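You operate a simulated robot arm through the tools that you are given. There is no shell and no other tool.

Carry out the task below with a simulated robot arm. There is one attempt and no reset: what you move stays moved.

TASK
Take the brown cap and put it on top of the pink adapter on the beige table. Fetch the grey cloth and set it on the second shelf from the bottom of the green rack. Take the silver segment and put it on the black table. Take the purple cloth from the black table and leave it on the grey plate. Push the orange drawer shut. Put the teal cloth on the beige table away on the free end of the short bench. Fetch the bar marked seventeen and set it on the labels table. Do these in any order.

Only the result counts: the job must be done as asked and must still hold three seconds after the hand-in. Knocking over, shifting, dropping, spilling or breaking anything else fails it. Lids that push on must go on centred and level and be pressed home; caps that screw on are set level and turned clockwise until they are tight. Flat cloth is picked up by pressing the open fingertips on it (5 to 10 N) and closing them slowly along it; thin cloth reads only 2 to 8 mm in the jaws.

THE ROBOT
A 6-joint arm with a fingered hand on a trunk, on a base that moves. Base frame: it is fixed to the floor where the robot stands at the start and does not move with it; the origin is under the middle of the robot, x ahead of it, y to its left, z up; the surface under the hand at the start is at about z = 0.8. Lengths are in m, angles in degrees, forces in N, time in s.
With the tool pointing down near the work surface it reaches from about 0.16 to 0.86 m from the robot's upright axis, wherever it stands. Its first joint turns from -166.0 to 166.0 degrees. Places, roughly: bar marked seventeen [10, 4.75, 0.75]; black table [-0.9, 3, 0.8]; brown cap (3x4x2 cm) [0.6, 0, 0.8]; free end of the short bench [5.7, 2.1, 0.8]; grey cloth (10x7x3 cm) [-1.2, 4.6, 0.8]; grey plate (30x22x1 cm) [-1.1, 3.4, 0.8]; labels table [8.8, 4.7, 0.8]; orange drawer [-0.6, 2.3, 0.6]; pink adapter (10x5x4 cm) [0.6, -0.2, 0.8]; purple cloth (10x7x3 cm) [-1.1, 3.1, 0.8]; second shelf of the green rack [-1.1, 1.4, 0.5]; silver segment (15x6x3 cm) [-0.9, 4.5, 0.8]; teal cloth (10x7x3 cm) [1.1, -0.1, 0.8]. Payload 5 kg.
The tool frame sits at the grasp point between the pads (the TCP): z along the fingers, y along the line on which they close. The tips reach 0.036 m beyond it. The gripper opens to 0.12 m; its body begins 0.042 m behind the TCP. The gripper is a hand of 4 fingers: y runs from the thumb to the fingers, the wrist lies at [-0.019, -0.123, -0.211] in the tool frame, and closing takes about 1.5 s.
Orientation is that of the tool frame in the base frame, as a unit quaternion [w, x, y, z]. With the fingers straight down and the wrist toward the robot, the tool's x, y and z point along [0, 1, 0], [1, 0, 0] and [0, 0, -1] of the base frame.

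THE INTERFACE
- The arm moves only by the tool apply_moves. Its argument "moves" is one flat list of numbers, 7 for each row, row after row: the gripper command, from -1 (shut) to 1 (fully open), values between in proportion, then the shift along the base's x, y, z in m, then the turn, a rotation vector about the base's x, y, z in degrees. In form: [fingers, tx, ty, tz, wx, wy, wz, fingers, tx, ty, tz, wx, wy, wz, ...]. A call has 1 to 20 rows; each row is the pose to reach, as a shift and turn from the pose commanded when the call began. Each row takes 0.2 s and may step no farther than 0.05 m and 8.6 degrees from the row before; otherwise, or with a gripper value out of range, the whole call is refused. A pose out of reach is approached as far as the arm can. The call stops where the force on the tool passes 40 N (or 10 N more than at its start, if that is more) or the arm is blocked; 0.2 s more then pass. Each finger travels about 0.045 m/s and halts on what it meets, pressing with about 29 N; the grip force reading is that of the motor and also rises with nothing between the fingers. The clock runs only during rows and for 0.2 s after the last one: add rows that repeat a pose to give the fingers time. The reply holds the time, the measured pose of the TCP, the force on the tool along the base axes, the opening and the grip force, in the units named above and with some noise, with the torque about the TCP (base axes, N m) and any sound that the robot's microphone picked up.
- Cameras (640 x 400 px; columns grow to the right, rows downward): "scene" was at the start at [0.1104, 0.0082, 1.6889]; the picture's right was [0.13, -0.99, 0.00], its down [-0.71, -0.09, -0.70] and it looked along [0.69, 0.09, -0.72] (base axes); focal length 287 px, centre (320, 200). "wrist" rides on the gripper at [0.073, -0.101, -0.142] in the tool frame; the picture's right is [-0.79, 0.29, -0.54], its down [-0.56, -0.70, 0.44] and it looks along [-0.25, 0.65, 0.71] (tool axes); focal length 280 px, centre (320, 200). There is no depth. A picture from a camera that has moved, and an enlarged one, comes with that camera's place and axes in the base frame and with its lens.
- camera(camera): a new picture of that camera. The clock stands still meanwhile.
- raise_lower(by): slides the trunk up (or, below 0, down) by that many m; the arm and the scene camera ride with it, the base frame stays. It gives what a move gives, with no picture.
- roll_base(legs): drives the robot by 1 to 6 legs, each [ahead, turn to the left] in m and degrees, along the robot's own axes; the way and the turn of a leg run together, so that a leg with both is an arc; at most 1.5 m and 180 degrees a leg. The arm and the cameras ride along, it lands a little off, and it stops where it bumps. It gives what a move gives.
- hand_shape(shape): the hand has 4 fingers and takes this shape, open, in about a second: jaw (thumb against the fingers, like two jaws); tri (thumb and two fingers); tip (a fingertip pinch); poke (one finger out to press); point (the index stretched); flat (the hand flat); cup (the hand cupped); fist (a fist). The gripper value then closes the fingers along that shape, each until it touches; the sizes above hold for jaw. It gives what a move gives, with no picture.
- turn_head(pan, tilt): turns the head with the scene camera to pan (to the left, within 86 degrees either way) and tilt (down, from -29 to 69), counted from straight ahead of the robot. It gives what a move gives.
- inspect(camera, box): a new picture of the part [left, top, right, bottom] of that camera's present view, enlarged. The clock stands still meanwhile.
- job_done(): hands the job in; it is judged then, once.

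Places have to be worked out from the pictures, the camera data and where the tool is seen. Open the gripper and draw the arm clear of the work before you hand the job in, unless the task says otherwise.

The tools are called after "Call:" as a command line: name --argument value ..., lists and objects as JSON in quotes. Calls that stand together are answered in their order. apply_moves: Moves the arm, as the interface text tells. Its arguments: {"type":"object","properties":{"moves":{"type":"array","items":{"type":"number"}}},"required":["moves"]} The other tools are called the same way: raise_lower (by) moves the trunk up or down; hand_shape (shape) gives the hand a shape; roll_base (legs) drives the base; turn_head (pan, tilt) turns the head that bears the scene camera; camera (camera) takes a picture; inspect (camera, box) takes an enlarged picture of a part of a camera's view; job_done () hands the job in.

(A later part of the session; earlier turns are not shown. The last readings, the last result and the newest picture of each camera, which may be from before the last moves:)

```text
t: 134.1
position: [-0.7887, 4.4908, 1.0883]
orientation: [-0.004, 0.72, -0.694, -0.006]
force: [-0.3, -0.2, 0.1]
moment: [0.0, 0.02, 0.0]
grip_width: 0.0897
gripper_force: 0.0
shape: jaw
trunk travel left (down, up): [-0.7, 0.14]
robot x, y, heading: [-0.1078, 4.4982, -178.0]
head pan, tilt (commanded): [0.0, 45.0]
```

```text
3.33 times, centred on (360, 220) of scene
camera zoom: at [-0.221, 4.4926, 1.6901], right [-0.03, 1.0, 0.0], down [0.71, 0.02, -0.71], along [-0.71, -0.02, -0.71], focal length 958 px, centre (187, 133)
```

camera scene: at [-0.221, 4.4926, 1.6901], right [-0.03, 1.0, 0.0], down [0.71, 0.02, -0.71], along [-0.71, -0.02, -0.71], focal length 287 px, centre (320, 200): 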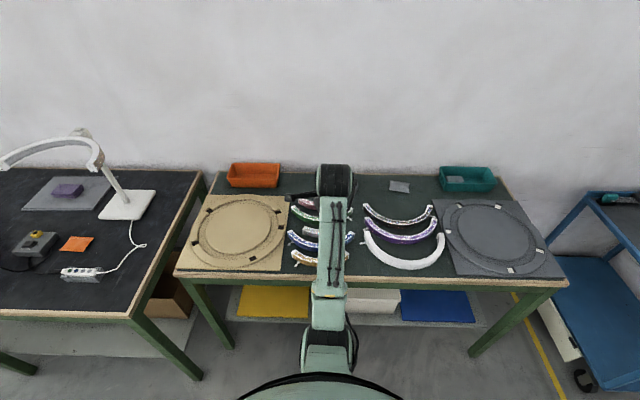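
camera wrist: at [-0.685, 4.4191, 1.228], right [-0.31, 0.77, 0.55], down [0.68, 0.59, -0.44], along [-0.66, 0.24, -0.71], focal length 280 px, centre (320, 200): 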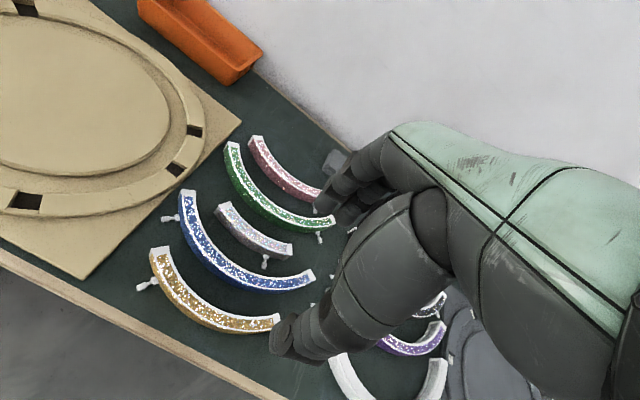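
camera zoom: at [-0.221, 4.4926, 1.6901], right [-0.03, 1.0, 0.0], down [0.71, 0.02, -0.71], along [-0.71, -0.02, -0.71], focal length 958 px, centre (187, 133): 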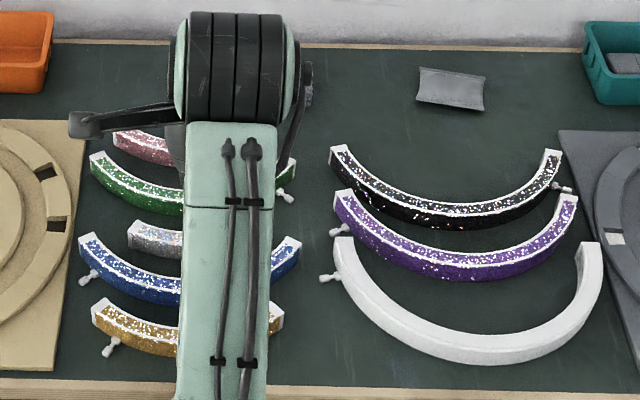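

The silver segment's middle is about [-0.911, 4.473]; gap to green on the far side is ~3.7 cm and to blue on the near side ~5 cm, its knob at y≈4.514. I drive 0.2 m closer for a better arm position and look again.

Call:
roll_base --legs '[[0.2, -1.5]]'

Call:
apply_moves --moves '[0.2, 0.02, 0, -0.02, 0, 0, 0, 0.1, 0.05, 0, -0.04, 0, 0, 0, 0, 0.07, -0.005, -0.06, 0, 0, 0, -0.1, 0.08, -0.01, -0.09, 0, 0, 0, -0.25, 0.08, -0.015, -0.12, 0, 0, 0, -0.25, 0.08, -0.015, -0.12, 0, 0, 0]'

Call:
camera --camera "wrist"

```text
t: 135.8
position: [-0.9864, 4.5045, 1.0876]
orientation: [-0.004, 0.71, -0.704, -0.005]
force: [0.7, 0.2, -1.0]
moment: [0.0, -0.01, 0.01]
grip_width: 0.0899
gripper_force: 0.0
shape: jaw
trunk travel left (down, up): [-0.7, 0.14]
robot x, y, heading: [-0.307, 4.4939, -179.7]
head pan, tilt (commanded): [0.0, 45.0]
```

```text
t: 137.2
position: [-0.9063, 4.4907, 0.9677]
orientation: [-0.004, 0.71, -0.704, -0.005]
force: [-0.6, 0.5, 0.1]
moment: [0.0, 0.02, 0.0]
grip_width: 0.0456
gripper_force: 0.0
shape: jaw
trunk travel left (down, up): [-0.7, 0.14]
robot x, y, heading: [-0.3088, 4.4965, -179.9]
head pan, tilt (commanded): [0.0, 45.0]
```

```text
taken
camera wrist: at [-0.8051, 4.4165, 1.1078], right [-0.29, 0.78, 0.55], down [0.69, 0.57, -0.44], along [-0.66, 0.26, -0.71], focal length 280 px, centre (320, 200)
```

wrist: 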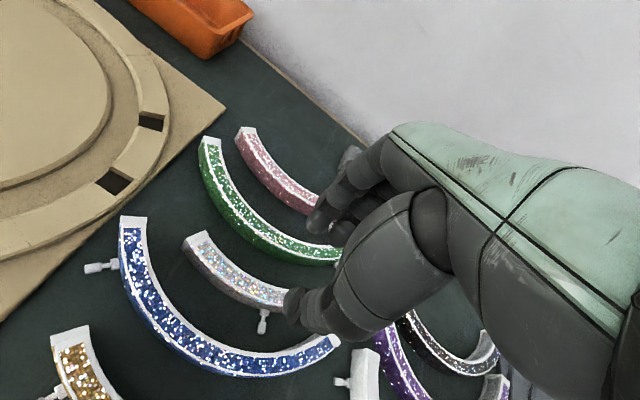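

Call:
inspect --camera "wrist" --box '[160, 180, 360, 360]'

```text
2.22 times, centred on (260, 270) of wrist
camera zoom: at [-0.8051, 4.4165, 1.1078], right [-0.29, 0.78, 0.55], down [0.69, 0.57, -0.44], along [-0.66, 0.26, -0.71], focal length 623 px, centre (453, 44)
```

zoom: 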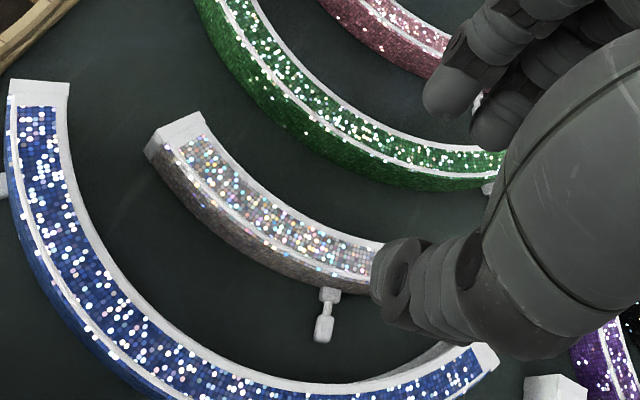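

Refined: the segment is ~2.2 cm wide, its middle centred at about [-0.906, 4.474], 4.7 cm clear of green and 5 cm of blue. I go to just above its top with a 5 cm opening and verify.

Call:
apply_moves --moves '[-0.17, 0.002, -0.01, -0.03, 0, 0, 0, -0.17, 0.003, -0.02, -0.06, 0, 0, 0, -0.17, 0.003, -0.02, -0.085, 0, 0, 0, -0.17, 0.003, -0.02, -0.095, 0, 0, 0, -0.17, 0.003, -0.02, -0.095, 0, 0, 0]'

Call:
camera --camera "wrist"

Call:
inspect --camera "wrist" --box '[180, 160, 400, 370]'

```text
t: 138.4
position: [-0.9039, 4.47, 0.8724]
orientation: [-0.004, 0.71, -0.704, -0.006]
force: [0.1, 0.5, 0.0]
moment: [0.04, -0.03, 0.0]
grip_width: 0.0492
gripper_force: 0.1
shape: jaw
trunk travel left (down, up): [-0.7, 0.14]
robot x, y, heading: [-0.3071, 4.4989, -180.0]
head pan, tilt (commanded): [0.0, 45.0]
```

```text
taken
camera wrist: at [-0.8023, 4.3965, 1.0129], right [-0.29, 0.78, 0.55], down [0.69, 0.57, -0.44], along [-0.66, 0.26, -0.71], focal length 280 px, centre (320, 200)
```

wrist: 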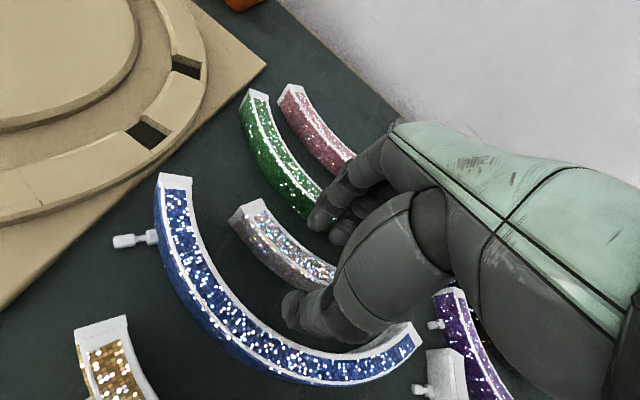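

```text
1.90 times, centred on (290, 265) of wrist
camera zoom: at [-0.8023, 4.3965, 1.0129], right [-0.29, 0.78, 0.55], down [0.69, 0.57, -0.44], along [-0.66, 0.26, -0.71], focal length 534 px, centre (377, 76)
```

zoom: 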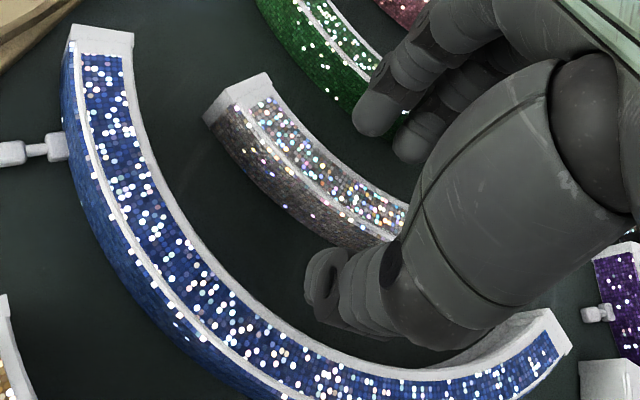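

The hand's real centre sits ~1.5 cm toward +y of the TCP; the thumb clears the knob. I narrow to ~4.2 cm, shift 4 mm away from blue and descend to tips ≈ 9 mm above the table.

Call:
apply_moves --moves '[-0.3, -0.004, -0.002, 0, 0, 0, 0, -0.3, -0.004, -0.002, 0, 0, 0, 0, -0.3, -0.004, -0.002, -0.008, 0, 0, 0, -0.3, -0.004, -0.002, -0.016, 0, 0, 0, -0.3, -0.004, -0.002, -0.023, 0, 0, 0, -0.3, -0.004, -0.002, -0.027, 0, 0, 0, -0.3, -0.004, -0.002, -0.027, 0, 0, 0]'

Call:
inspect --camera "wrist" --box '[180, 160, 400, 370]'

```text
t: 140.0
position: [-0.9081, 4.4684, 0.8456]
orientation: [-0.005, 0.71, -0.704, -0.006]
force: [0.5, -0.4, 0.4]
moment: [0.02, 0.03, -0.02]
grip_width: 0.0422
gripper_force: 0.0
shape: jaw
trunk travel left (down, up): [-0.7, 0.14]
robot x, y, heading: [-0.3075, 4.4937, -180.0]
head pan, tilt (commanded): [0.0, 45.0]
```

```text
1.90 times, centred on (290, 265) of wrist
camera zoom: at [-0.8062, 4.3947, 0.9861], right [-0.29, 0.78, 0.55], down [0.69, 0.57, -0.44], along [-0.66, 0.26, -0.71], focal length 534 px, centre (377, 76)
```

zoom: 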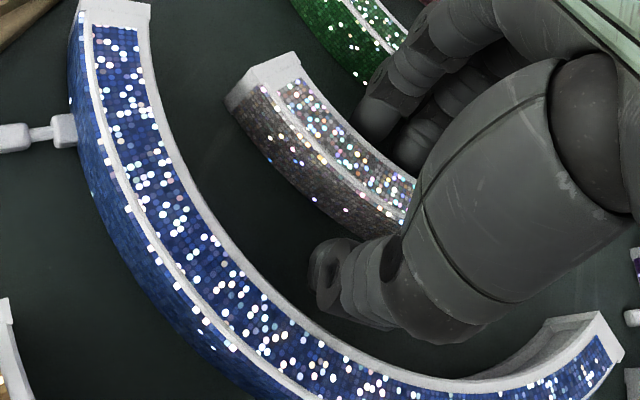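

No contact and the segment is between the pads. I go 3 mm lower and close slowly.

Call:
apply_moves --moves '[-0.3, 0, 0, -0.003, 0, 0, 0, -0.4, 0, 0, -0.003, 0, 0, 0, -0.5, 0, 0, -0.003, 0, 0, 0, -0.6, 0, 0, -0.003, 0, 0, 0, -0.7, 0, 0, -0.003, 0, 0, 0, -0.9, 0, 0, -0.003, 0, 0, 0, -1, 0, 0, -0.003, 0, 0, 0, -1, 0, 0, -0.003, 0, 0, 0]'

Call:
inspect --camera "wrist" --box '[180, 160, 400, 370]'

```text
t: 141.8
position: [-0.9084, 4.4686, 0.8425]
orientation: [-0.005, 0.709, -0.705, -0.005]
force: [-0.3, -0.3, -0.4]
moment: [-0.02, 0.04, 0.0]
grip_width: 0.0145
gripper_force: 28.5
shape: jaw
trunk travel left (down, up): [-0.7, 0.14]
robot x, y, heading: [-0.3068, 4.495, -179.7]
head pan, tilt (commanded): [0.0, 45.0]
```

```text
1.90 times, centred on (290, 265) of wrist
camera zoom: at [-0.8064, 4.3946, 0.9831], right [-0.29, 0.78, 0.55], down [0.69, 0.57, -0.44], along [-0.66, 0.26, -0.71], focal length 534 px, centre (377, 76)
```

zoom: 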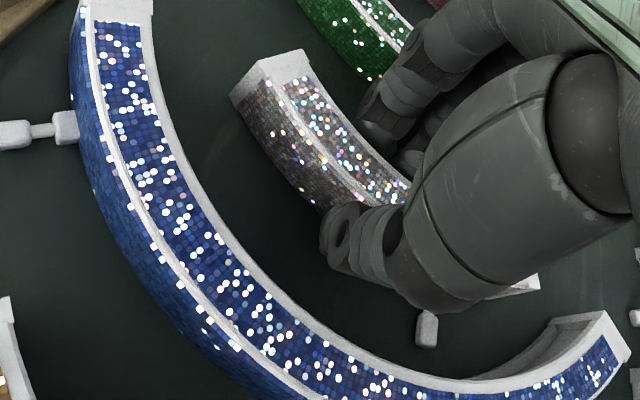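

Gripped (14.5 mm, 28.5 N). I lift straight up, slowly at first.

Call:
apply_moves --moves '[-1, 0, 0, 0.008, 0, 0, 0, -1, 0, 0, 0.02, 0, 0, 0, -1, 0, 0, 0.04, 0, 0, 0, -1, 0, 0, 0.07, 0, 0, 0, -1, 0, 0, 0.11, 0, 0, 0, -1, 0, 0, 0.15, 0, 0, 0]'

Call:
camera --camera "wrist"

```text
t: 143.2
position: [-0.9083, 4.4697, 0.9915]
orientation: [-0.005, 0.71, -0.704, -0.005]
force: [-0.1, 0.1, -0.4]
moment: [0.01, -0.01, -0.03]
grip_width: 0.0144
gripper_force: 28.8
shape: jaw
trunk travel left (down, up): [-0.7, 0.14]
robot x, y, heading: [-0.305, 4.4951, -180.0]
head pan, tilt (commanded): [0.0, 45.0]
```

```text
taken
camera wrist: at [-0.8068, 4.3948, 1.1326], right [-0.29, 0.78, 0.55], down [0.7, 0.57, -0.44], along [-0.66, 0.26, -0.71], focal length 280 px, centre (320, 200)
```

wrist: 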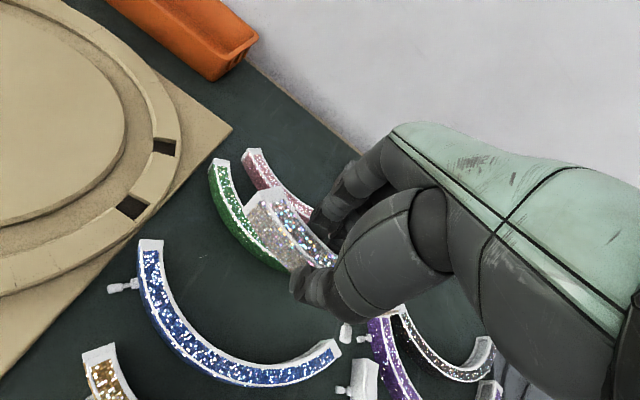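

The segment is lifted cleanly; the neighbours did not move. I raise to travel height, back off, and drive to the black table.

Call:
apply_moves --moves '[-1, -0.02, 0, 0.03, 0, 0, 0, -1, -0.04, 0, 0.06, 0, 0, 0, -1, -0.06, 0, 0.09, 0, 0, 0, -1, -0.07, 0, 0.095, 0, 0, 0]'

Call:
roll_base --legs '[[-0.2, 0], [0, 100]]'

Call:
turn_head --pan 0 --tilt 35

Call:
camera --camera "scene"

```text
t: 144.2
position: [-0.9782, 4.4681, 1.0878]
orientation: [-0.005, 0.711, -0.704, -0.006]
force: [0.1, -0.3, -0.2]
moment: [-0.04, 0.01, -0.01]
grip_width: 0.0144
gripper_force: 28.7
shape: jaw
trunk travel left (down, up): [-0.7, 0.14]
robot x, y, heading: [-0.3083, 4.4959, -180.0]
head pan, tilt (commanded): [0.0, 45.0]
```

```text
t: 150.9
position: [0.0369, 3.8414, 1.0873]
orientation: [0.002, 0.996, 0.092, -0.007]
force: [0.1, -0.7, -1.0]
moment: [-0.01, -0.03, -0.01]
grip_width: 0.0142
gripper_force: 29.2
shape: jaw
trunk travel left (down, up): [-0.7, 0.14]
robot x, y, heading: [-0.1066, 4.4948, -79.9]
head pan, tilt (commanded): [0.0, 45.0]
```

```text
t: 151.7
position: [0.0358, 3.8411, 1.0877]
orientation: [0.001, 0.996, 0.092, -0.007]
force: [-0.3, 0.0, -0.4]
moment: [0.0, -0.03, 0.03]
grip_width: 0.0141
gripper_force: 29.4
shape: jaw
trunk travel left (down, up): [-0.7, 0.14]
robot x, y, heading: [-0.1109, 4.4958, -79.8]
head pan, tilt (commanded): [0.0, 35.0]
```

```text
taken
camera scene: at [-0.0866, 4.3767, 1.7048], right [-0.98, -0.18, 0.0], down [-0.1, 0.57, -0.82], along [0.14, -0.81, -0.57], focal length 287 px, centre (320, 200)
```

scene: 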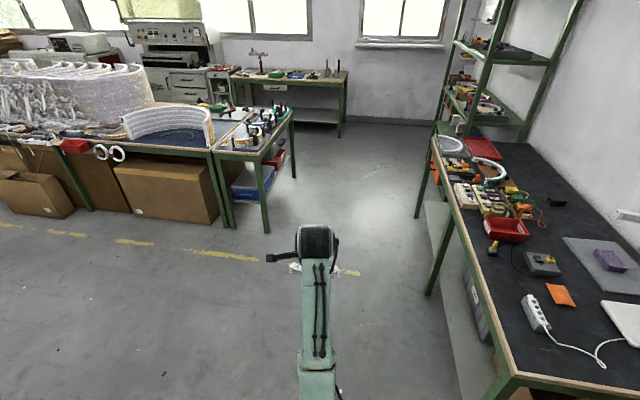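

The route is clear. I drive on to about [0.14, 3.14] and turn to face the black table.

Call:
roll_base --legs '[[1.37, 0], [0, -100]]'

Call:
roll_base --legs '[[0.25, 0], [0.16, 0]]'

Call:
camera --camera "wrist"

Call:
camera --camera "scene"

```text
t: 164.3
position: [-0.541, 3.1353, 1.0885]
orientation: [0.004, -0.702, 0.712, 0.006]
force: [-0.1, 0.1, -1.0]
moment: [0.0, -0.01, 0.02]
grip_width: 0.0141
gripper_force: 29.3
shape: jaw
trunk travel left (down, up): [-0.7, 0.14]
robot x, y, heading: [0.1272, 3.1483, 178.5]
head pan, tilt (commanded): [0.0, 35.0]
```

```text
t: 167.3
position: [-0.9522, 3.144, 1.0878]
orientation: [0.004, -0.702, 0.712, 0.005]
force: [0.5, 0.2, -1.5]
moment: [-0.01, 0.0, 0.03]
grip_width: 0.014
gripper_force: 29.1
shape: jaw
trunk travel left (down, up): [-0.7, 0.14]
robot x, y, heading: [-0.285, 3.1557, 178.5]
head pan, tilt (commanded): [0.0, 35.0]
```

```text
taken
camera wrist: at [-0.8521, 3.0675, 1.2282], right [-0.28, 0.79, 0.55], down [0.71, 0.56, -0.44], along [-0.65, 0.27, -0.71], focal length 280 px, centre (320, 200)
```

wrist: 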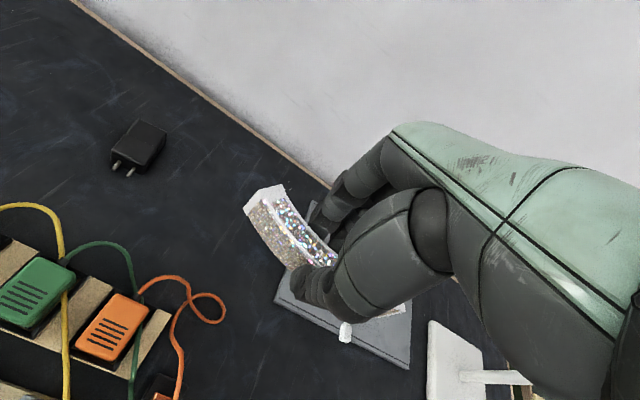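

```text
taken
camera scene: at [-0.3999, 3.1559, 1.7049], right [0.02, 1.0, 0.0], down [0.57, -0.01, -0.82], along [-0.82, 0.02, -0.57], focal length 287 px, centre (320, 200)
```

scene: 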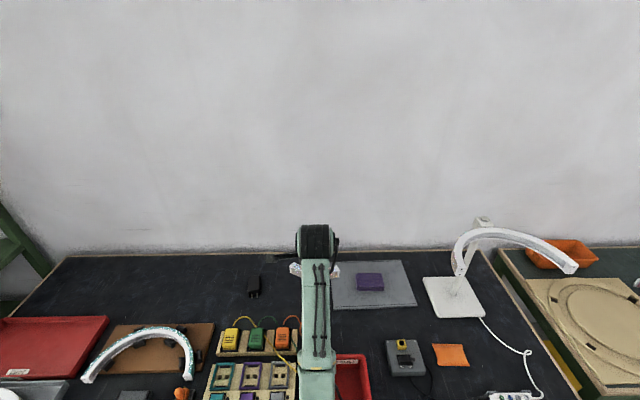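

The old purple spot (between the black adapter at y≈2.92 and the plate from y≈3.216) is free. I bring the segment above [-1.08, 3.09] and lower it.

Call:
apply_moves --moves '[-1, -0.03, -0.012, -0.02, 0, 0, 0, -1, -0.06, -0.025, -0.05, 0, 0, 0, -1, -0.09, -0.04, -0.09, 0, 0, 0, -1, -0.115, -0.05, -0.13, 0, 0, 0, -1, -0.128, -0.054, -0.17, 0, 0, 0, -1, -0.128, -0.054, -0.2, 0, 0, 0, -1, -0.128, -0.054, -0.2, 0, 0, 0]'

Call:
camera --camera "wrist"

```text
refused: row 3 steps farther than a row can; nothing moved
```

```text
taken
camera wrist: at [-0.8521, 3.0675, 1.2282], right [-0.28, 0.79, 0.55], down [0.71, 0.56, -0.44], along [-0.65, 0.27, -0.71], focal length 280 px, centre (320, 200)
```

wrist: 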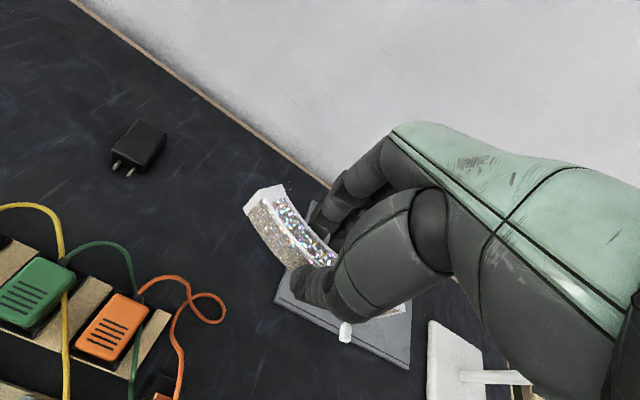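

One row's step was too long; I resend the same path with finer steps.

Call:
apply_moves --moves '[-1, -0.025, -0.01, -0.02, 0, 0, 0, -1, -0.05, -0.02, -0.05, 0, 0, 0, -1, -0.075, -0.03, -0.08, 0, 0, 0, -1, -0.1, -0.04, -0.11, 0, 0, 0, -1, -0.12, -0.05, -0.14, 0, 0, 0, -1, -0.128, -0.054, -0.17, 0, 0, 0, -1, -0.128, -0.054, -0.2, 0, 0, 0, -1, -0.128, -0.054, -0.2, 0, 0, 0]'

Call:
camera --camera "wrist"

```text
t: 169.1
position: [-1.0805, 3.0894, 0.8869]
orientation: [0.004, -0.702, 0.712, 0.005]
force: [1.2, -0.2, -0.6]
moment: [0.02, -0.05, -0.01]
grip_width: 0.0141
gripper_force: 29.5
shape: jaw
trunk travel left (down, up): [-0.7, 0.14]
robot x, y, heading: [-0.2823, 3.1537, 178.5]
head pan, tilt (commanded): [0.0, 35.0]
```

```text
taken
camera wrist: at [-0.9801, 3.0135, 1.0272], right [-0.28, 0.79, 0.55], down [0.71, 0.56, -0.44], along [-0.65, 0.27, -0.71], focal length 280 px, centre (320, 200)
```

wrist: 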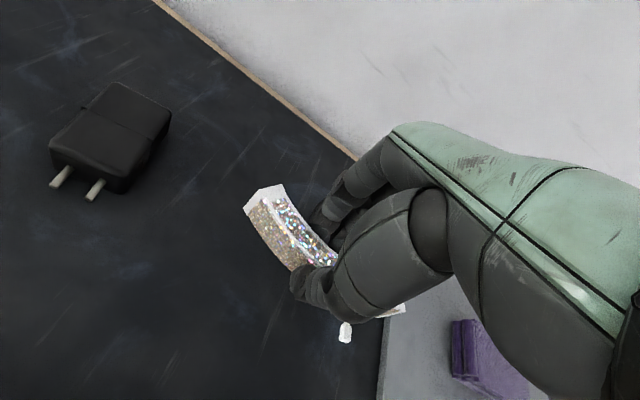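

Clear of the plate and adapter. I lower to contact (expected at TCP z≈0.842).

Call:
apply_moves --moves '[-1, 0, 0, -0.02, 0, 0, 0, -1, 0, 0, -0.035, 0, 0, 0, -1, 0, 0, -0.04, 0, 0, 0, -1, 0, 0, -0.042, 0, 0, 0, -1, 0, 0, -0.044, 0, 0, 0, -1, 0, 0, -0.045, 0, 0, 0]'

```text
t: 170.5
position: [-1.0802, 3.0897, 0.842]
orientation: [0.003, -0.701, 0.713, 0.006]
force: [-0.1, -0.2, 0.5]
moment: [0.01, -0.02, 0.01]
grip_width: 0.0141
gripper_force: 28.7
shape: jaw
trunk travel left (down, up): [-0.7, 0.14]
robot x, y, heading: [-0.2817, 3.1594, 178.3]
head pan, tilt (commanded): [0.0, 35.0]
```

Call:
apply_moves --moves '[-1, 0, 0, -0.001, 0, 0, 0, -1, 0, 0, -0.002, 0, 0, 0, -1, 0, 0, -0.003, 0, 0, 0]'

Call:
inspect --camera "wrist" --box '[200, 150, 430, 370]'

```text
t: 171.3
position: [-1.0801, 3.0895, 0.8406]
orientation: [0.003, -0.702, 0.712, 0.008]
force: [1.5, 0.4, 7.9]
moment: [-0.01, -0.02, 0.02]
grip_width: 0.0142
gripper_force: 29.0
shape: jaw
trunk travel left (down, up): [-0.7, 0.14]
robot x, y, heading: [-0.2874, 3.1552, 178.6]
head pan, tilt (commanded): [0.0, 35.0]
```

```text
1.82 times, centred on (315, 260) of wrist
camera zoom: at [-0.9798, 3.0136, 0.9819], right [-0.27, 0.79, 0.55], down [0.71, 0.56, -0.44], along [-0.65, 0.27, -0.71], focal length 510 px, centre (329, 91)
```

zoom: 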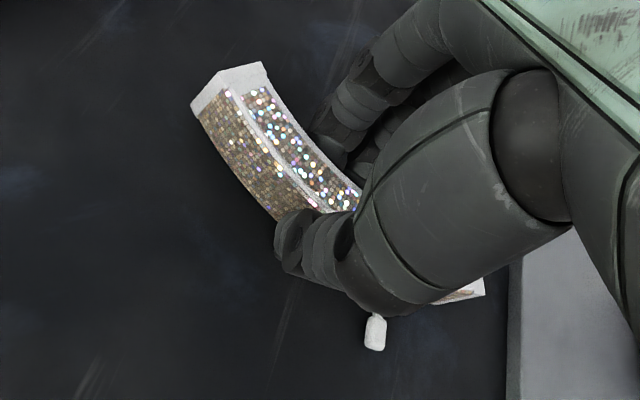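

Contact with the table (7.9 N). I ease up 1 mm, open a few centimetres, and lift off.

Call:
apply_moves --moves '[-1, 0, 0, 0.001, 0, 0, 0, -0.7, 0, 0, 0.001, 0, 0, 0, -0.5, 0, 0, 0.001, 0, 0, 0, -0.3, 0, 0, 0.001, 0, 0, 0, -0.1, 0, 0, 0.001, 0, 0, 0, -0.1, 0, 0, 0.001, 0, 0, 0, -0.1, 0, 0, 0.02, 0, 0, 0, -0.1, 0, 0, 0.06, 0, 0, 0, -0.1, 0, 0, 0.1, 0, 0, 0, -0.1, 0, 0, 0.14, 0, 0, 0]'

Call:
camera --camera "wrist"

```text
t: 173.5
position: [-1.0794, 3.0914, 0.979]
orientation: [0.004, -0.701, 0.713, 0.006]
force: [0.3, 0.2, -0.6]
moment: [-0.01, 0.0, 0.0]
grip_width: 0.0534
gripper_force: 0.1
shape: jaw
trunk travel left (down, up): [-0.7, 0.14]
robot x, y, heading: [-0.2837, 3.1621, 178.4]
head pan, tilt (commanded): [0.0, 35.0]
```

```text
taken
camera wrist: at [-0.9795, 3.0144, 1.1202], right [-0.28, 0.79, 0.55], down [0.71, 0.56, -0.44], along [-0.65, 0.27, -0.71], focal length 280 px, centre (320, 200)
```

wrist: 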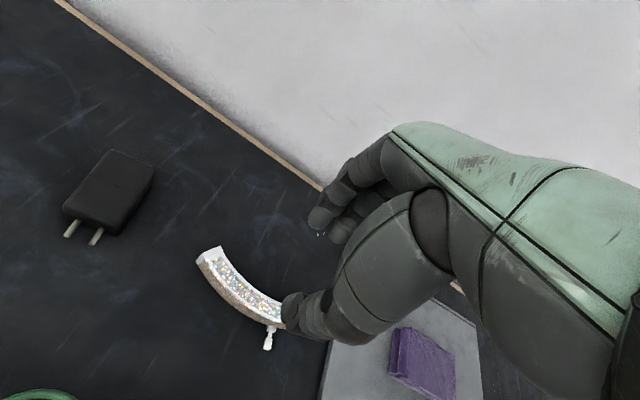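

The silver segment stands flat on the black table. Now back for the grey cloth: I retract and drive to the far table again.

Call:
apply_moves --moves '[0.1, 0.03, 0.01, 0.03, 0, 0, 0, 0.3, 0.06, 0.02, 0.06, 0, 0, 0, 0.5, 0.09, 0.03, 0.09, 0, 0, 0, 0.5, 0.12, 0.045, 0.107, 0, 0, 0]'

Call:
roll_base --legs '[[-0.41, 0], [0, -78], [1.37, 0], [0, 80]]'

Call:
turn_head --pan 0 --tilt 45

Call:
camera --camera "scene"

```text
t: 174.5
position: [-0.9597, 3.1349, 1.0867]
orientation: [0.004, -0.701, 0.713, 0.006]
force: [0.1, 0.2, 0.2]
moment: [0.01, 0.02, -0.01]
grip_width: 0.0896
gripper_force: 0.1
shape: jaw
trunk travel left (down, up): [-0.7, 0.14]
robot x, y, heading: [-0.284, 3.1521, 178.4]
head pan, tilt (commanded): [0.0, 35.0]
```

```text
t: 192.4
position: [-0.7889, 4.446, 1.0878]
orientation: [-0.005, 0.713, -0.701, -0.006]
force: [-0.4, -0.5, -0.4]
moment: [-0.02, -0.04, 0.02]
grip_width: 0.0899
gripper_force: 0.1
shape: jaw
trunk travel left (down, up): [-0.7, 0.14]
robot x, y, heading: [-0.1118, 4.4875, -179.7]
head pan, tilt (commanded): [0.0, 35.0]
```

```text
t: 193.2
position: [-0.7887, 4.4466, 1.0866]
orientation: [-0.004, 0.713, -0.701, -0.006]
force: [-0.3, 0.1, -1.1]
moment: [-0.03, -0.01, 0.02]
grip_width: 0.0896
gripper_force: 0.1
shape: jaw
trunk travel left (down, up): [-0.7, 0.14]
robot x, y, heading: [-0.11, 4.4875, -179.3]
head pan, tilt (commanded): [0.0, 45.0]
```

```text
taken
camera scene: at [-0.2227, 4.4851, 1.6901], right [-0.01, 1.0, 0.0], down [0.71, 0.01, -0.71], along [-0.71, -0.01, -0.71], focal length 287 px, centre (320, 200)
```

scene: 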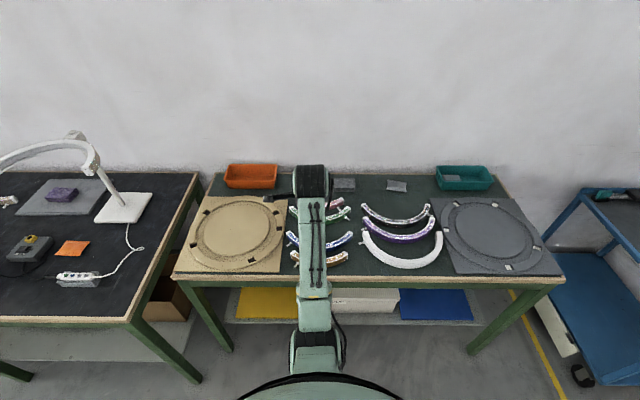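

Call:
inspect --camera "scene" --box '[310, 150, 430, 225]'

Call:
camera --camera "wrist"

```text
5.33 times, centred on (370, 188) of scene
camera zoom: at [-0.2227, 4.4851, 1.6901], right [-0.01, 1.0, 0.0], down [0.71, 0.01, -0.71], along [-0.71, -0.01, -0.71], focal length 1532 px, centre (53, 267)
```

zoom: 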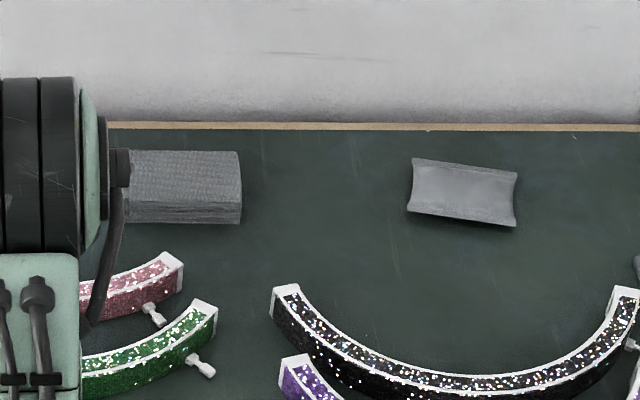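

```text
taken
camera wrist: at [-0.6863, 4.373, 1.227], right [-0.3, 0.78, 0.55], down [0.69, 0.58, -0.44], along [-0.66, 0.25, -0.71], focal length 280 px, centre (320, 200)
```

wrist: 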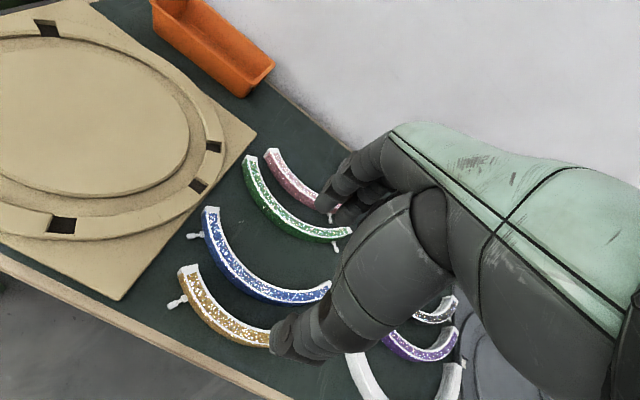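

The grey cloth lies with its long side along y, centre ≈ [-1.195, 4.583]; the wall trim is at x≈-1.295, so the far fingers have ~7 cm. I drive forward 0.31 m, then look from above it.

Call:
roll_base --legs '[[0.2, 0], [0.11, 0]]'

Call:
apply_moves --moves '[0.35, 0.01, 0.04, -0.02, 0, 0, 0, 0.35, 0.01, 0.08, -0.04, 0, 0, 0, 0.35, 0, 0.12, -0.06, 0, 0, 0, 0.35, 0, 0.12, -0.06, 0, 0, 0]'

Call:
camera --camera "wrist"

Call:
camera --camera "scene"

```text
t: 195.7
position: [-1.0989, 4.4418, 1.0876]
orientation: [-0.004, 0.713, -0.701, -0.006]
force: [0.7, -0.5, -0.2]
moment: [0.0, 0.01, -0.01]
grip_width: 0.0896
gripper_force: 0.1
shape: jaw
trunk travel left (down, up): [-0.7, 0.14]
robot x, y, heading: [-0.4231, 4.4853, -179.5]
head pan, tilt (commanded): [0.0, 45.0]
```

```text
t: 196.7
position: [-1.0986, 4.5627, 1.0265]
orientation: [-0.003, 0.714, -0.7, -0.006]
force: [-1.0, 0.4, 0.8]
moment: [-0.01, 0.03, 0.03]
grip_width: 0.0814
gripper_force: 0.0
shape: jaw
trunk travel left (down, up): [-0.7, 0.14]
robot x, y, heading: [-0.4214, 4.4863, -179.4]
head pan, tilt (commanded): [0.0, 45.0]
```

```text
taken
camera wrist: at [-0.9956, 4.4888, 1.1678], right [-0.3, 0.78, 0.55], down [0.69, 0.58, -0.44], along [-0.66, 0.25, -0.71], focal length 280 px, centre (320, 200)
```

wrist: 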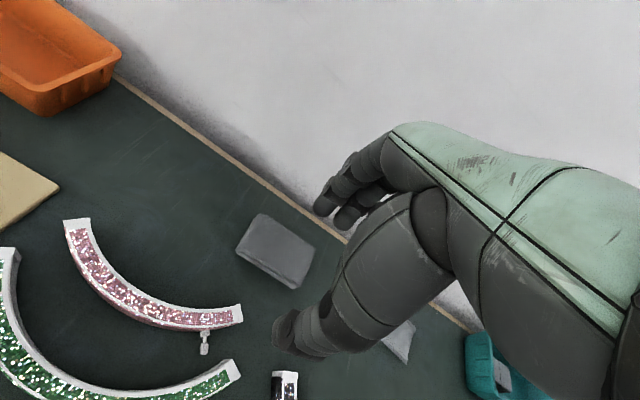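

```text
taken
camera scene: at [-0.5326, 4.481, 1.6901], right [-0.01, 1.0, 0.0], down [0.71, 0.01, -0.71], along [-0.71, -0.01, -0.71], focal length 287 px, centre (320, 200)
```

scene: 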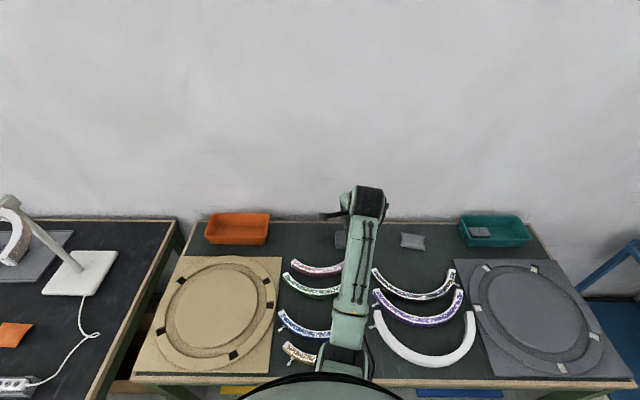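

Refined cloth centre ≈ [-1.189, 4.578]. I move above it at z 0.90 with an 8 cm opening and check the gap to the wall.

Call:
apply_moves --moves '[0.33, -0.02, 0.001, -0.03, 0, 0, 1, 0.33, -0.045, 0.002, -0.06, 0, 0, 2, 0.33, -0.07, 0.004, -0.09, 0, 0, 2, 0.33, -0.088, 0.005, -0.11, 0, 0, 2, 0.33, -0.088, 0.005, -0.127, 0, 0, 2, 0.33, -0.088, 0.005, -0.127, 0, 0, 2]'

Call:
camera --camera "wrist"

Call:
inspect --camera "scene" --box '[300, 160, 440, 270]'

```text
t: 198.1
position: [-1.1866, 4.5669, 0.8985]
orientation: [-0.004, 0.726, -0.687, -0.005]
force: [-0.2, -0.1, 0.5]
moment: [0.02, 0.0, -0.02]
grip_width: 0.0803
gripper_force: 0.1
shape: jaw
trunk travel left (down, up): [-0.7, 0.14]
robot x, y, heading: [-0.4281, 4.4851, -179.3]
head pan, tilt (commanded): [0.0, 45.0]
```

```text
taken
camera wrist: at [-1.082, 4.4983, 1.0397], right [-0.33, 0.77, 0.55], down [0.67, 0.6, -0.44], along [-0.67, 0.23, -0.71], focal length 280 px, centre (320, 200)
```

wrist: 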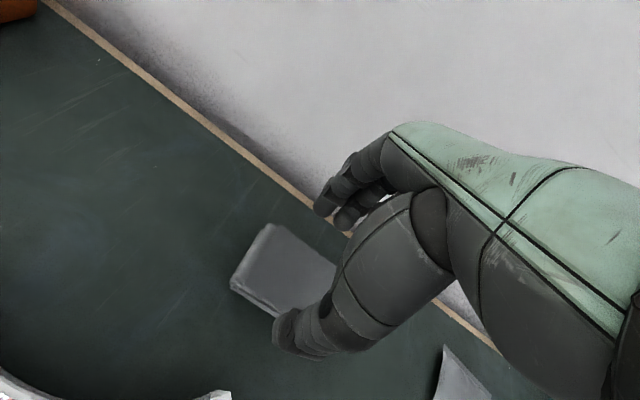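

```text
3.64 times, centred on (370, 215) of scene
camera zoom: at [-0.5338, 4.4818, 1.69], right [-0.01, 1.0, 0.0], down [0.71, 0.01, -0.71], along [-0.71, -0.01, -0.71], focal length 1045 px, centre (138, 146)
```

zoom: 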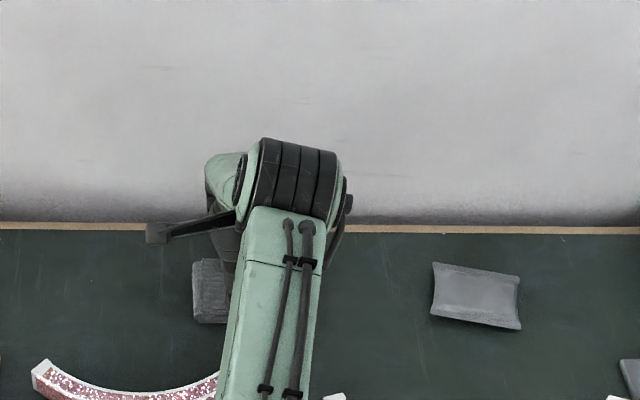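

The back of the hand reaches only to about x≈-1.24, so the wall (≈-1.30) is clear. I descend to grasp height.

Call:
apply_moves --moves '[0.33, -0.001, 0, -0.02, 0, 0, 0, 0.33, -0.001, 0, -0.04, 0, 0, 0, 0.33, -0.001, 0, -0.05, 0, 0, 0, 0.33, -0.001, 0, -0.055, 0, 0, 0, 0.33, -0.001, 0, -0.056, 0, 0, 0]'

Call:
camera --camera "wrist"

```text
t: 199.3
position: [-1.1891, 4.5666, 0.8419]
orientation: [-0.004, 0.726, -0.688, -0.006]
force: [-0.4, 0.4, 0.3]
moment: [0.0, 0.05, 0.07]
grip_width: 0.0802
gripper_force: 0.0
shape: jaw
trunk travel left (down, up): [-0.7, 0.14]
robot x, y, heading: [-0.4202, 4.4852, -179.5]
head pan, tilt (commanded): [0.0, 45.0]
```

```text
taken
camera wrist: at [-1.0833, 4.4976, 0.9841], right [-0.33, 0.77, 0.55], down [0.67, 0.6, -0.44], along [-0.67, 0.23, -0.71], focal length 280 px, centre (320, 200)
```

wrist: 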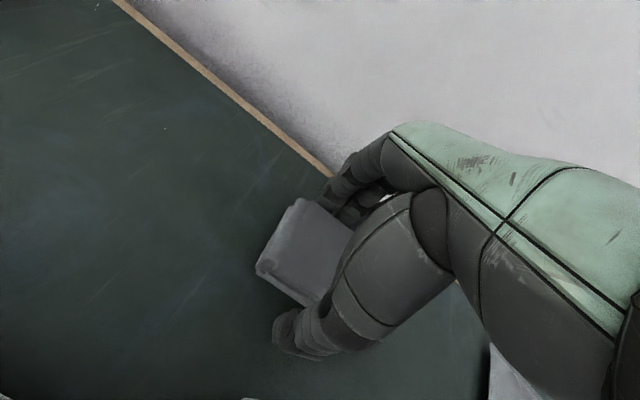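

Cloth is between the pads. I close slowly.

Call:
apply_moves --moves '[0.2, 0, 0, 0, 0, 0, 0, 0.1, 0, 0, 0, 0, 0, 0, 0, 0, 0, 0, 0, 0, 0, -0.1, 0, 0, 0, 0, 0, 0, -0.3, 0, 0, 0, 0, 0, 0, -0.6, 0, 0, 0, 0, 0, 0, -0.6, 0, 0, 0, 0, 0, 0]'

Call:
apply_moves --moves '[-0.6, 0, 0, 0.01, 0, 0, 0, -0.6, 0, 0, 0.03, 0, 0, 0, -0.6, 0.005, 0, 0.06, 0, 0, 0, -0.6, 0.02, 0, 0.09, 0, 0, 0, -0.6, 0.04, 0, 0.12, 0, 0, 0]'

Call:
camera --camera "wrist"

```text
t: 200.9
position: [-1.1881, 4.5667, 0.8437]
orientation: [-0.004, 0.725, -0.688, -0.006]
force: [-0.4, 0.3, -0.7]
moment: [0.03, -0.02, -0.01]
grip_width: 0.059
gripper_force: 29.4
shape: jaw
trunk travel left (down, up): [-0.7, 0.14]
robot x, y, heading: [-0.4219, 4.4841, -179.3]
head pan, tilt (commanded): [0.0, 45.0]
```

```text
t: 202.1
position: [-1.1468, 4.5672, 0.9639]
orientation: [-0.004, 0.726, -0.688, -0.005]
force: [0.9, -1.3, -0.5]
moment: [0.0, 0.02, 0.0]
grip_width: 0.0588
gripper_force: 29.1
shape: jaw
trunk travel left (down, up): [-0.7, 0.14]
robot x, y, heading: [-0.423, 4.4828, -179.3]
head pan, tilt (commanded): [0.0, 45.0]
```

```text
taken
camera wrist: at [-1.0424, 4.4968, 1.104], right [-0.33, 0.77, 0.55], down [0.67, 0.6, -0.44], along [-0.67, 0.23, -0.71], focal length 280 px, centre (320, 200)
```

wrist: 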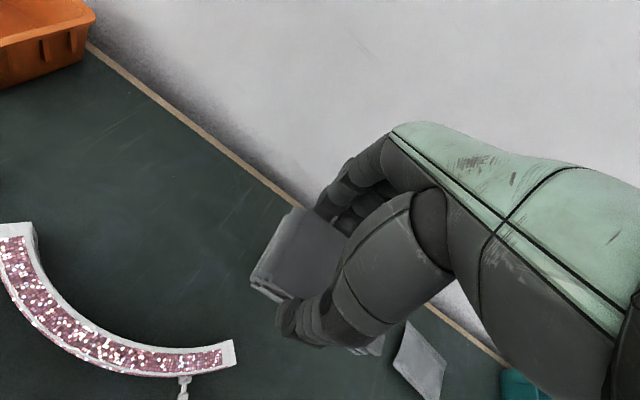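

The grey cloth is held. I raise/retract to travel pose and drive back down the aisle to the rack.

Call:
apply_moves --moves '[-0.6, 0.015, -0.02, 0.035, 0, 0, 0, -0.6, 0.03, -0.04, 0.07, 0, 0, 0, -0.6, 0.045, -0.06, 0.1, 0, 0, 0, -0.6, 0.045, -0.06, 0.11, 0, 0, 0]'

Call:
roll_base --legs '[[-0.31, 0], [0, 99], [1.37, 0]]'

Call:
turn_head --pan 0 --tilt 35

Call:
camera --camera "scene"

```text
t: 203.1
position: [-1.1051, 4.5067, 1.0736]
orientation: [-0.004, 0.725, -0.689, -0.006]
force: [0.6, -0.1, 0.2]
moment: [-0.01, -0.06, 0.0]
grip_width: 0.0586
gripper_force: 29.2
shape: jaw
trunk travel left (down, up): [-0.7, 0.14]
robot x, y, heading: [-0.4264, 4.4857, -179.3]
head pan, tilt (commanded): [0.0, 45.0]
```

```text
t: 217.6
position: [0.2172, 2.4456, 1.0739]
orientation: [0.002, 0.994, 0.108, -0.006]
force: [-0.7, 0.2, -0.5]
moment: [-0.01, -0.02, 0.02]
grip_width: 0.0583
gripper_force: 28.9
shape: jaw
trunk travel left (down, up): [-0.7, 0.14]
robot x, y, heading: [0.1302, 3.1211, -80.2]
head pan, tilt (commanded): [0.0, 45.0]
```

```text
t: 218.3
position: [0.2178, 2.4462, 1.0733]
orientation: [0.002, 0.994, 0.106, -0.007]
force: [-0.5, -0.2, -0.1]
moment: [-0.01, 0.04, -0.01]
grip_width: 0.0586
gripper_force: 29.3
shape: jaw
trunk travel left (down, up): [-0.7, 0.14]
robot x, y, heading: [0.1293, 3.1234, -80.2]
head pan, tilt (commanded): [0.0, 35.0]
```

```text
taken
camera scene: at [0.1497, 3.0028, 1.7048], right [-0.98, -0.17, 0.0], down [-0.1, 0.57, -0.82], along [0.14, -0.81, -0.57], focal length 287 px, centre (320, 200)
```

scene: 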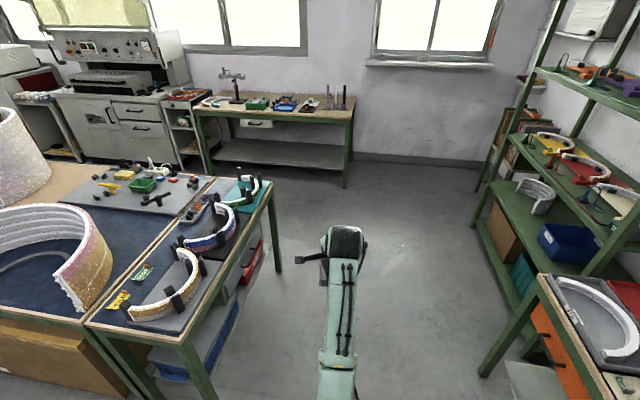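

The route is clear. I drive down the aisle to about [0.05, 1.33] and turn to face the rack.

Call:
roll_base --legs '[[0, -12.4], [0.9, 0], [0.89, 0], [0, -87.3]]'

Call:
turn_head --pan 0 --tilt 40

Call:
camera --camera "scene"

Call:
camera --camera "wrist"

```text
t: 233.6
position: [-0.6254, 1.3345, 1.0749]
orientation: [-0.004, 0.728, -0.685, -0.007]
force: [0.7, -0.4, -0.2]
moment: [0.0, 0.0, -0.02]
grip_width: 0.0578
gripper_force: 29.0
shape: jaw
trunk travel left (down, up): [-0.7, 0.14]
robot x, y, heading: [0.0533, 1.3163, -178.6]
head pan, tilt (commanded): [0.0, 35.0]
```

```text
t: 234.2
position: [-0.6271, 1.3354, 1.0733]
orientation: [-0.003, 0.728, -0.685, -0.006]
force: [0.1, -0.7, -0.5]
moment: [-0.03, 0.03, 0.0]
grip_width: 0.058
gripper_force: 28.6
shape: jaw
trunk travel left (down, up): [-0.7, 0.14]
robot x, y, heading: [0.055, 1.3205, -178.9]
head pan, tilt (commanded): [0.0, 40.0]
```

```text
taken
camera scene: at [-0.0591, 1.3138, 1.6973], right [-0.02, 1.0, 0.0], down [0.64, 0.01, -0.77], along [-0.77, -0.01, -0.64], focal length 287 px, centre (320, 200)
```

scene: 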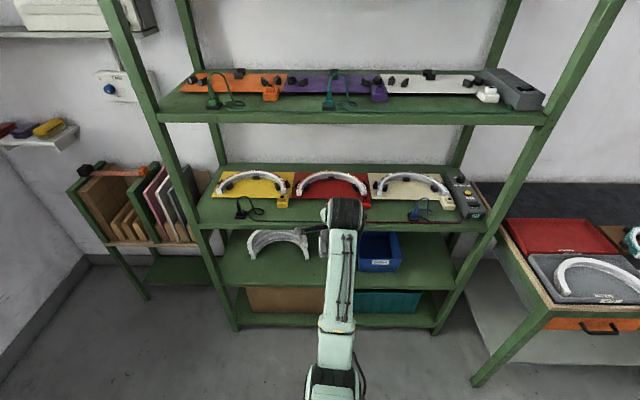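

```text
taken
camera wrist: at [-0.5201, 1.2662, 1.2139], right [-0.33, 0.76, 0.55], down [0.66, 0.61, -0.44], along [-0.67, 0.22, -0.71], focal length 280 px, centre (320, 200)
```

wrist: 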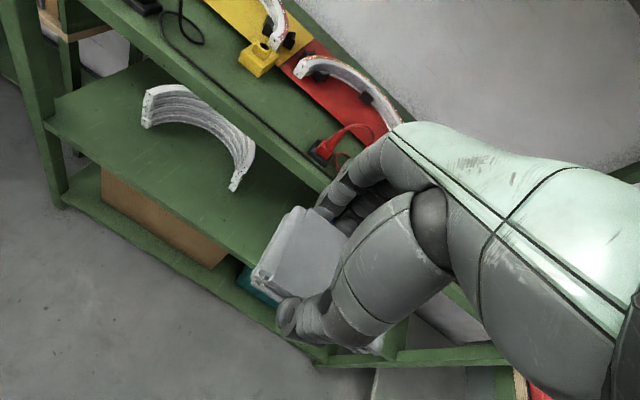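

I'm in front of the rack: second shelf (white arch and blue bin on it) has a free gap in the middle. I zoom in to measure its height and free space.

Call:
inspect --camera "scene" --box '[210, 190, 450, 340]'

Call:
inspect --camera "wrist" --box '[40, 40, 360, 380]'

```text
2.67 times, centred on (330, 265) of scene
camera zoom: at [-0.0591, 1.3138, 1.6973], right [-0.02, 1.0, 0.0], down [0.64, 0.01, -0.77], along [-0.77, -0.01, -0.64], focal length 766 px, centre (293, 27)
```

zoom: 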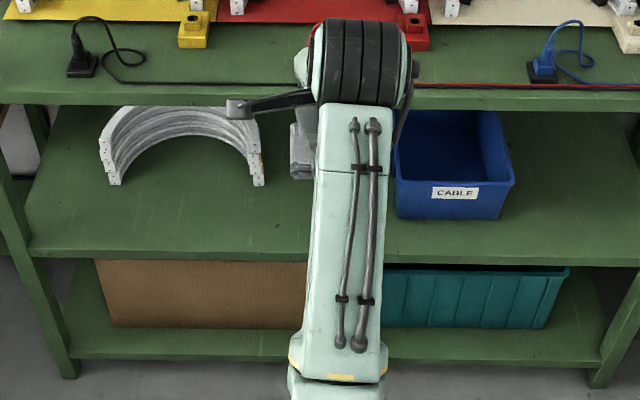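

```text
1.18 times, centred on (200, 210) of wrist
camera zoom: at [-0.5201, 1.2662, 1.2139], right [-0.33, 0.76, 0.55], down [0.66, 0.61, -0.44], along [-0.67, 0.22, -0.71], focal length 330 px, centre (461, 188)
```

zoom: 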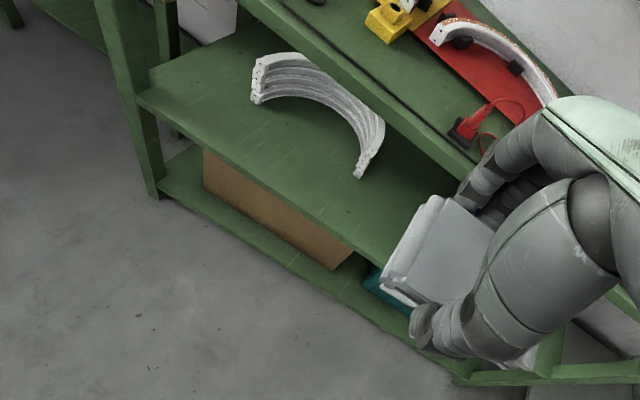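

Shelf 2's top is about z≈0.475–0.49, front edge x≈-0.865; free gap y≈1.24–1.49. I lower the trunk and arm here in front of the rack first.

Call:
raise_lower --by -0.3

Call:
apply_moves --moves '[-0.6, 0, 0.005, -0.04, 0, 0, 0, -0.6, 0, 0.01, -0.08, 0, 0, -1, -0.6, 0, 0.015, -0.12, 0, 0, -2, -0.6, 0, 0.02, -0.16, 0, 0, -2, -0.6, 0, 0.02, -0.17, 0, 0, -2]'

Call:
camera --camera "wrist"

Call:
camera --camera "scene"

```text
t: 237.2
position: [-0.6251, 1.336, 0.7729]
orientation: [-0.004, 0.728, -0.685, -0.006]
force: [0.2, 0.2, -0.6]
moment: [-0.01, 0.03, 0.02]
grip_width: 0.0576
gripper_force: 28.7
shape: jaw
trunk travel left (down, up): [-0.4, 0.44]
robot x, y, heading: [0.0544, 1.319, -178.8]
head pan, tilt (commanded): [0.0, 40.0]
```

```text
t: 238.4
position: [-0.6264, 1.3539, 0.6018]
orientation: [-0.004, 0.716, -0.698, -0.006]
force: [0.4, 0.1, -0.3]
moment: [0.0, 0.01, -0.01]
grip_width: 0.0578
gripper_force: 29.2
shape: jaw
trunk travel left (down, up): [-0.4, 0.44]
robot x, y, heading: [0.0584, 1.3153, -178.9]
head pan, tilt (commanded): [0.0, 40.0]
```

```text
taken
camera wrist: at [-0.5228, 1.2817, 0.7433], right [-0.31, 0.77, 0.55], down [0.68, 0.58, -0.44], along [-0.66, 0.25, -0.71], focal length 280 px, centre (320, 200)
```

wrist: 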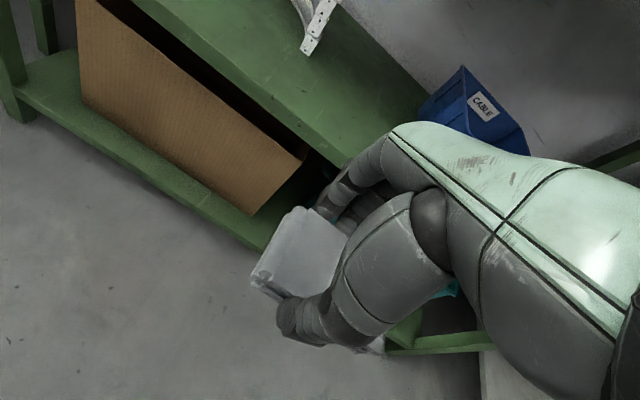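

```text
taken
camera scene: at [-0.059, 1.3136, 1.3973], right [-0.02, 1.0, 0.0], down [0.64, 0.01, -0.77], along [-0.77, -0.01, -0.64], focal length 287 px, centre (320, 200)
```

scene: 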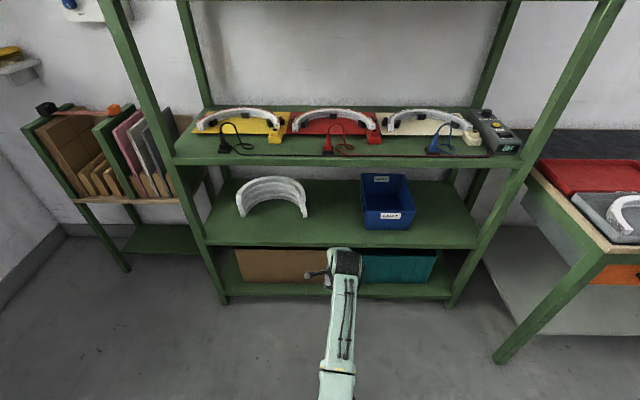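

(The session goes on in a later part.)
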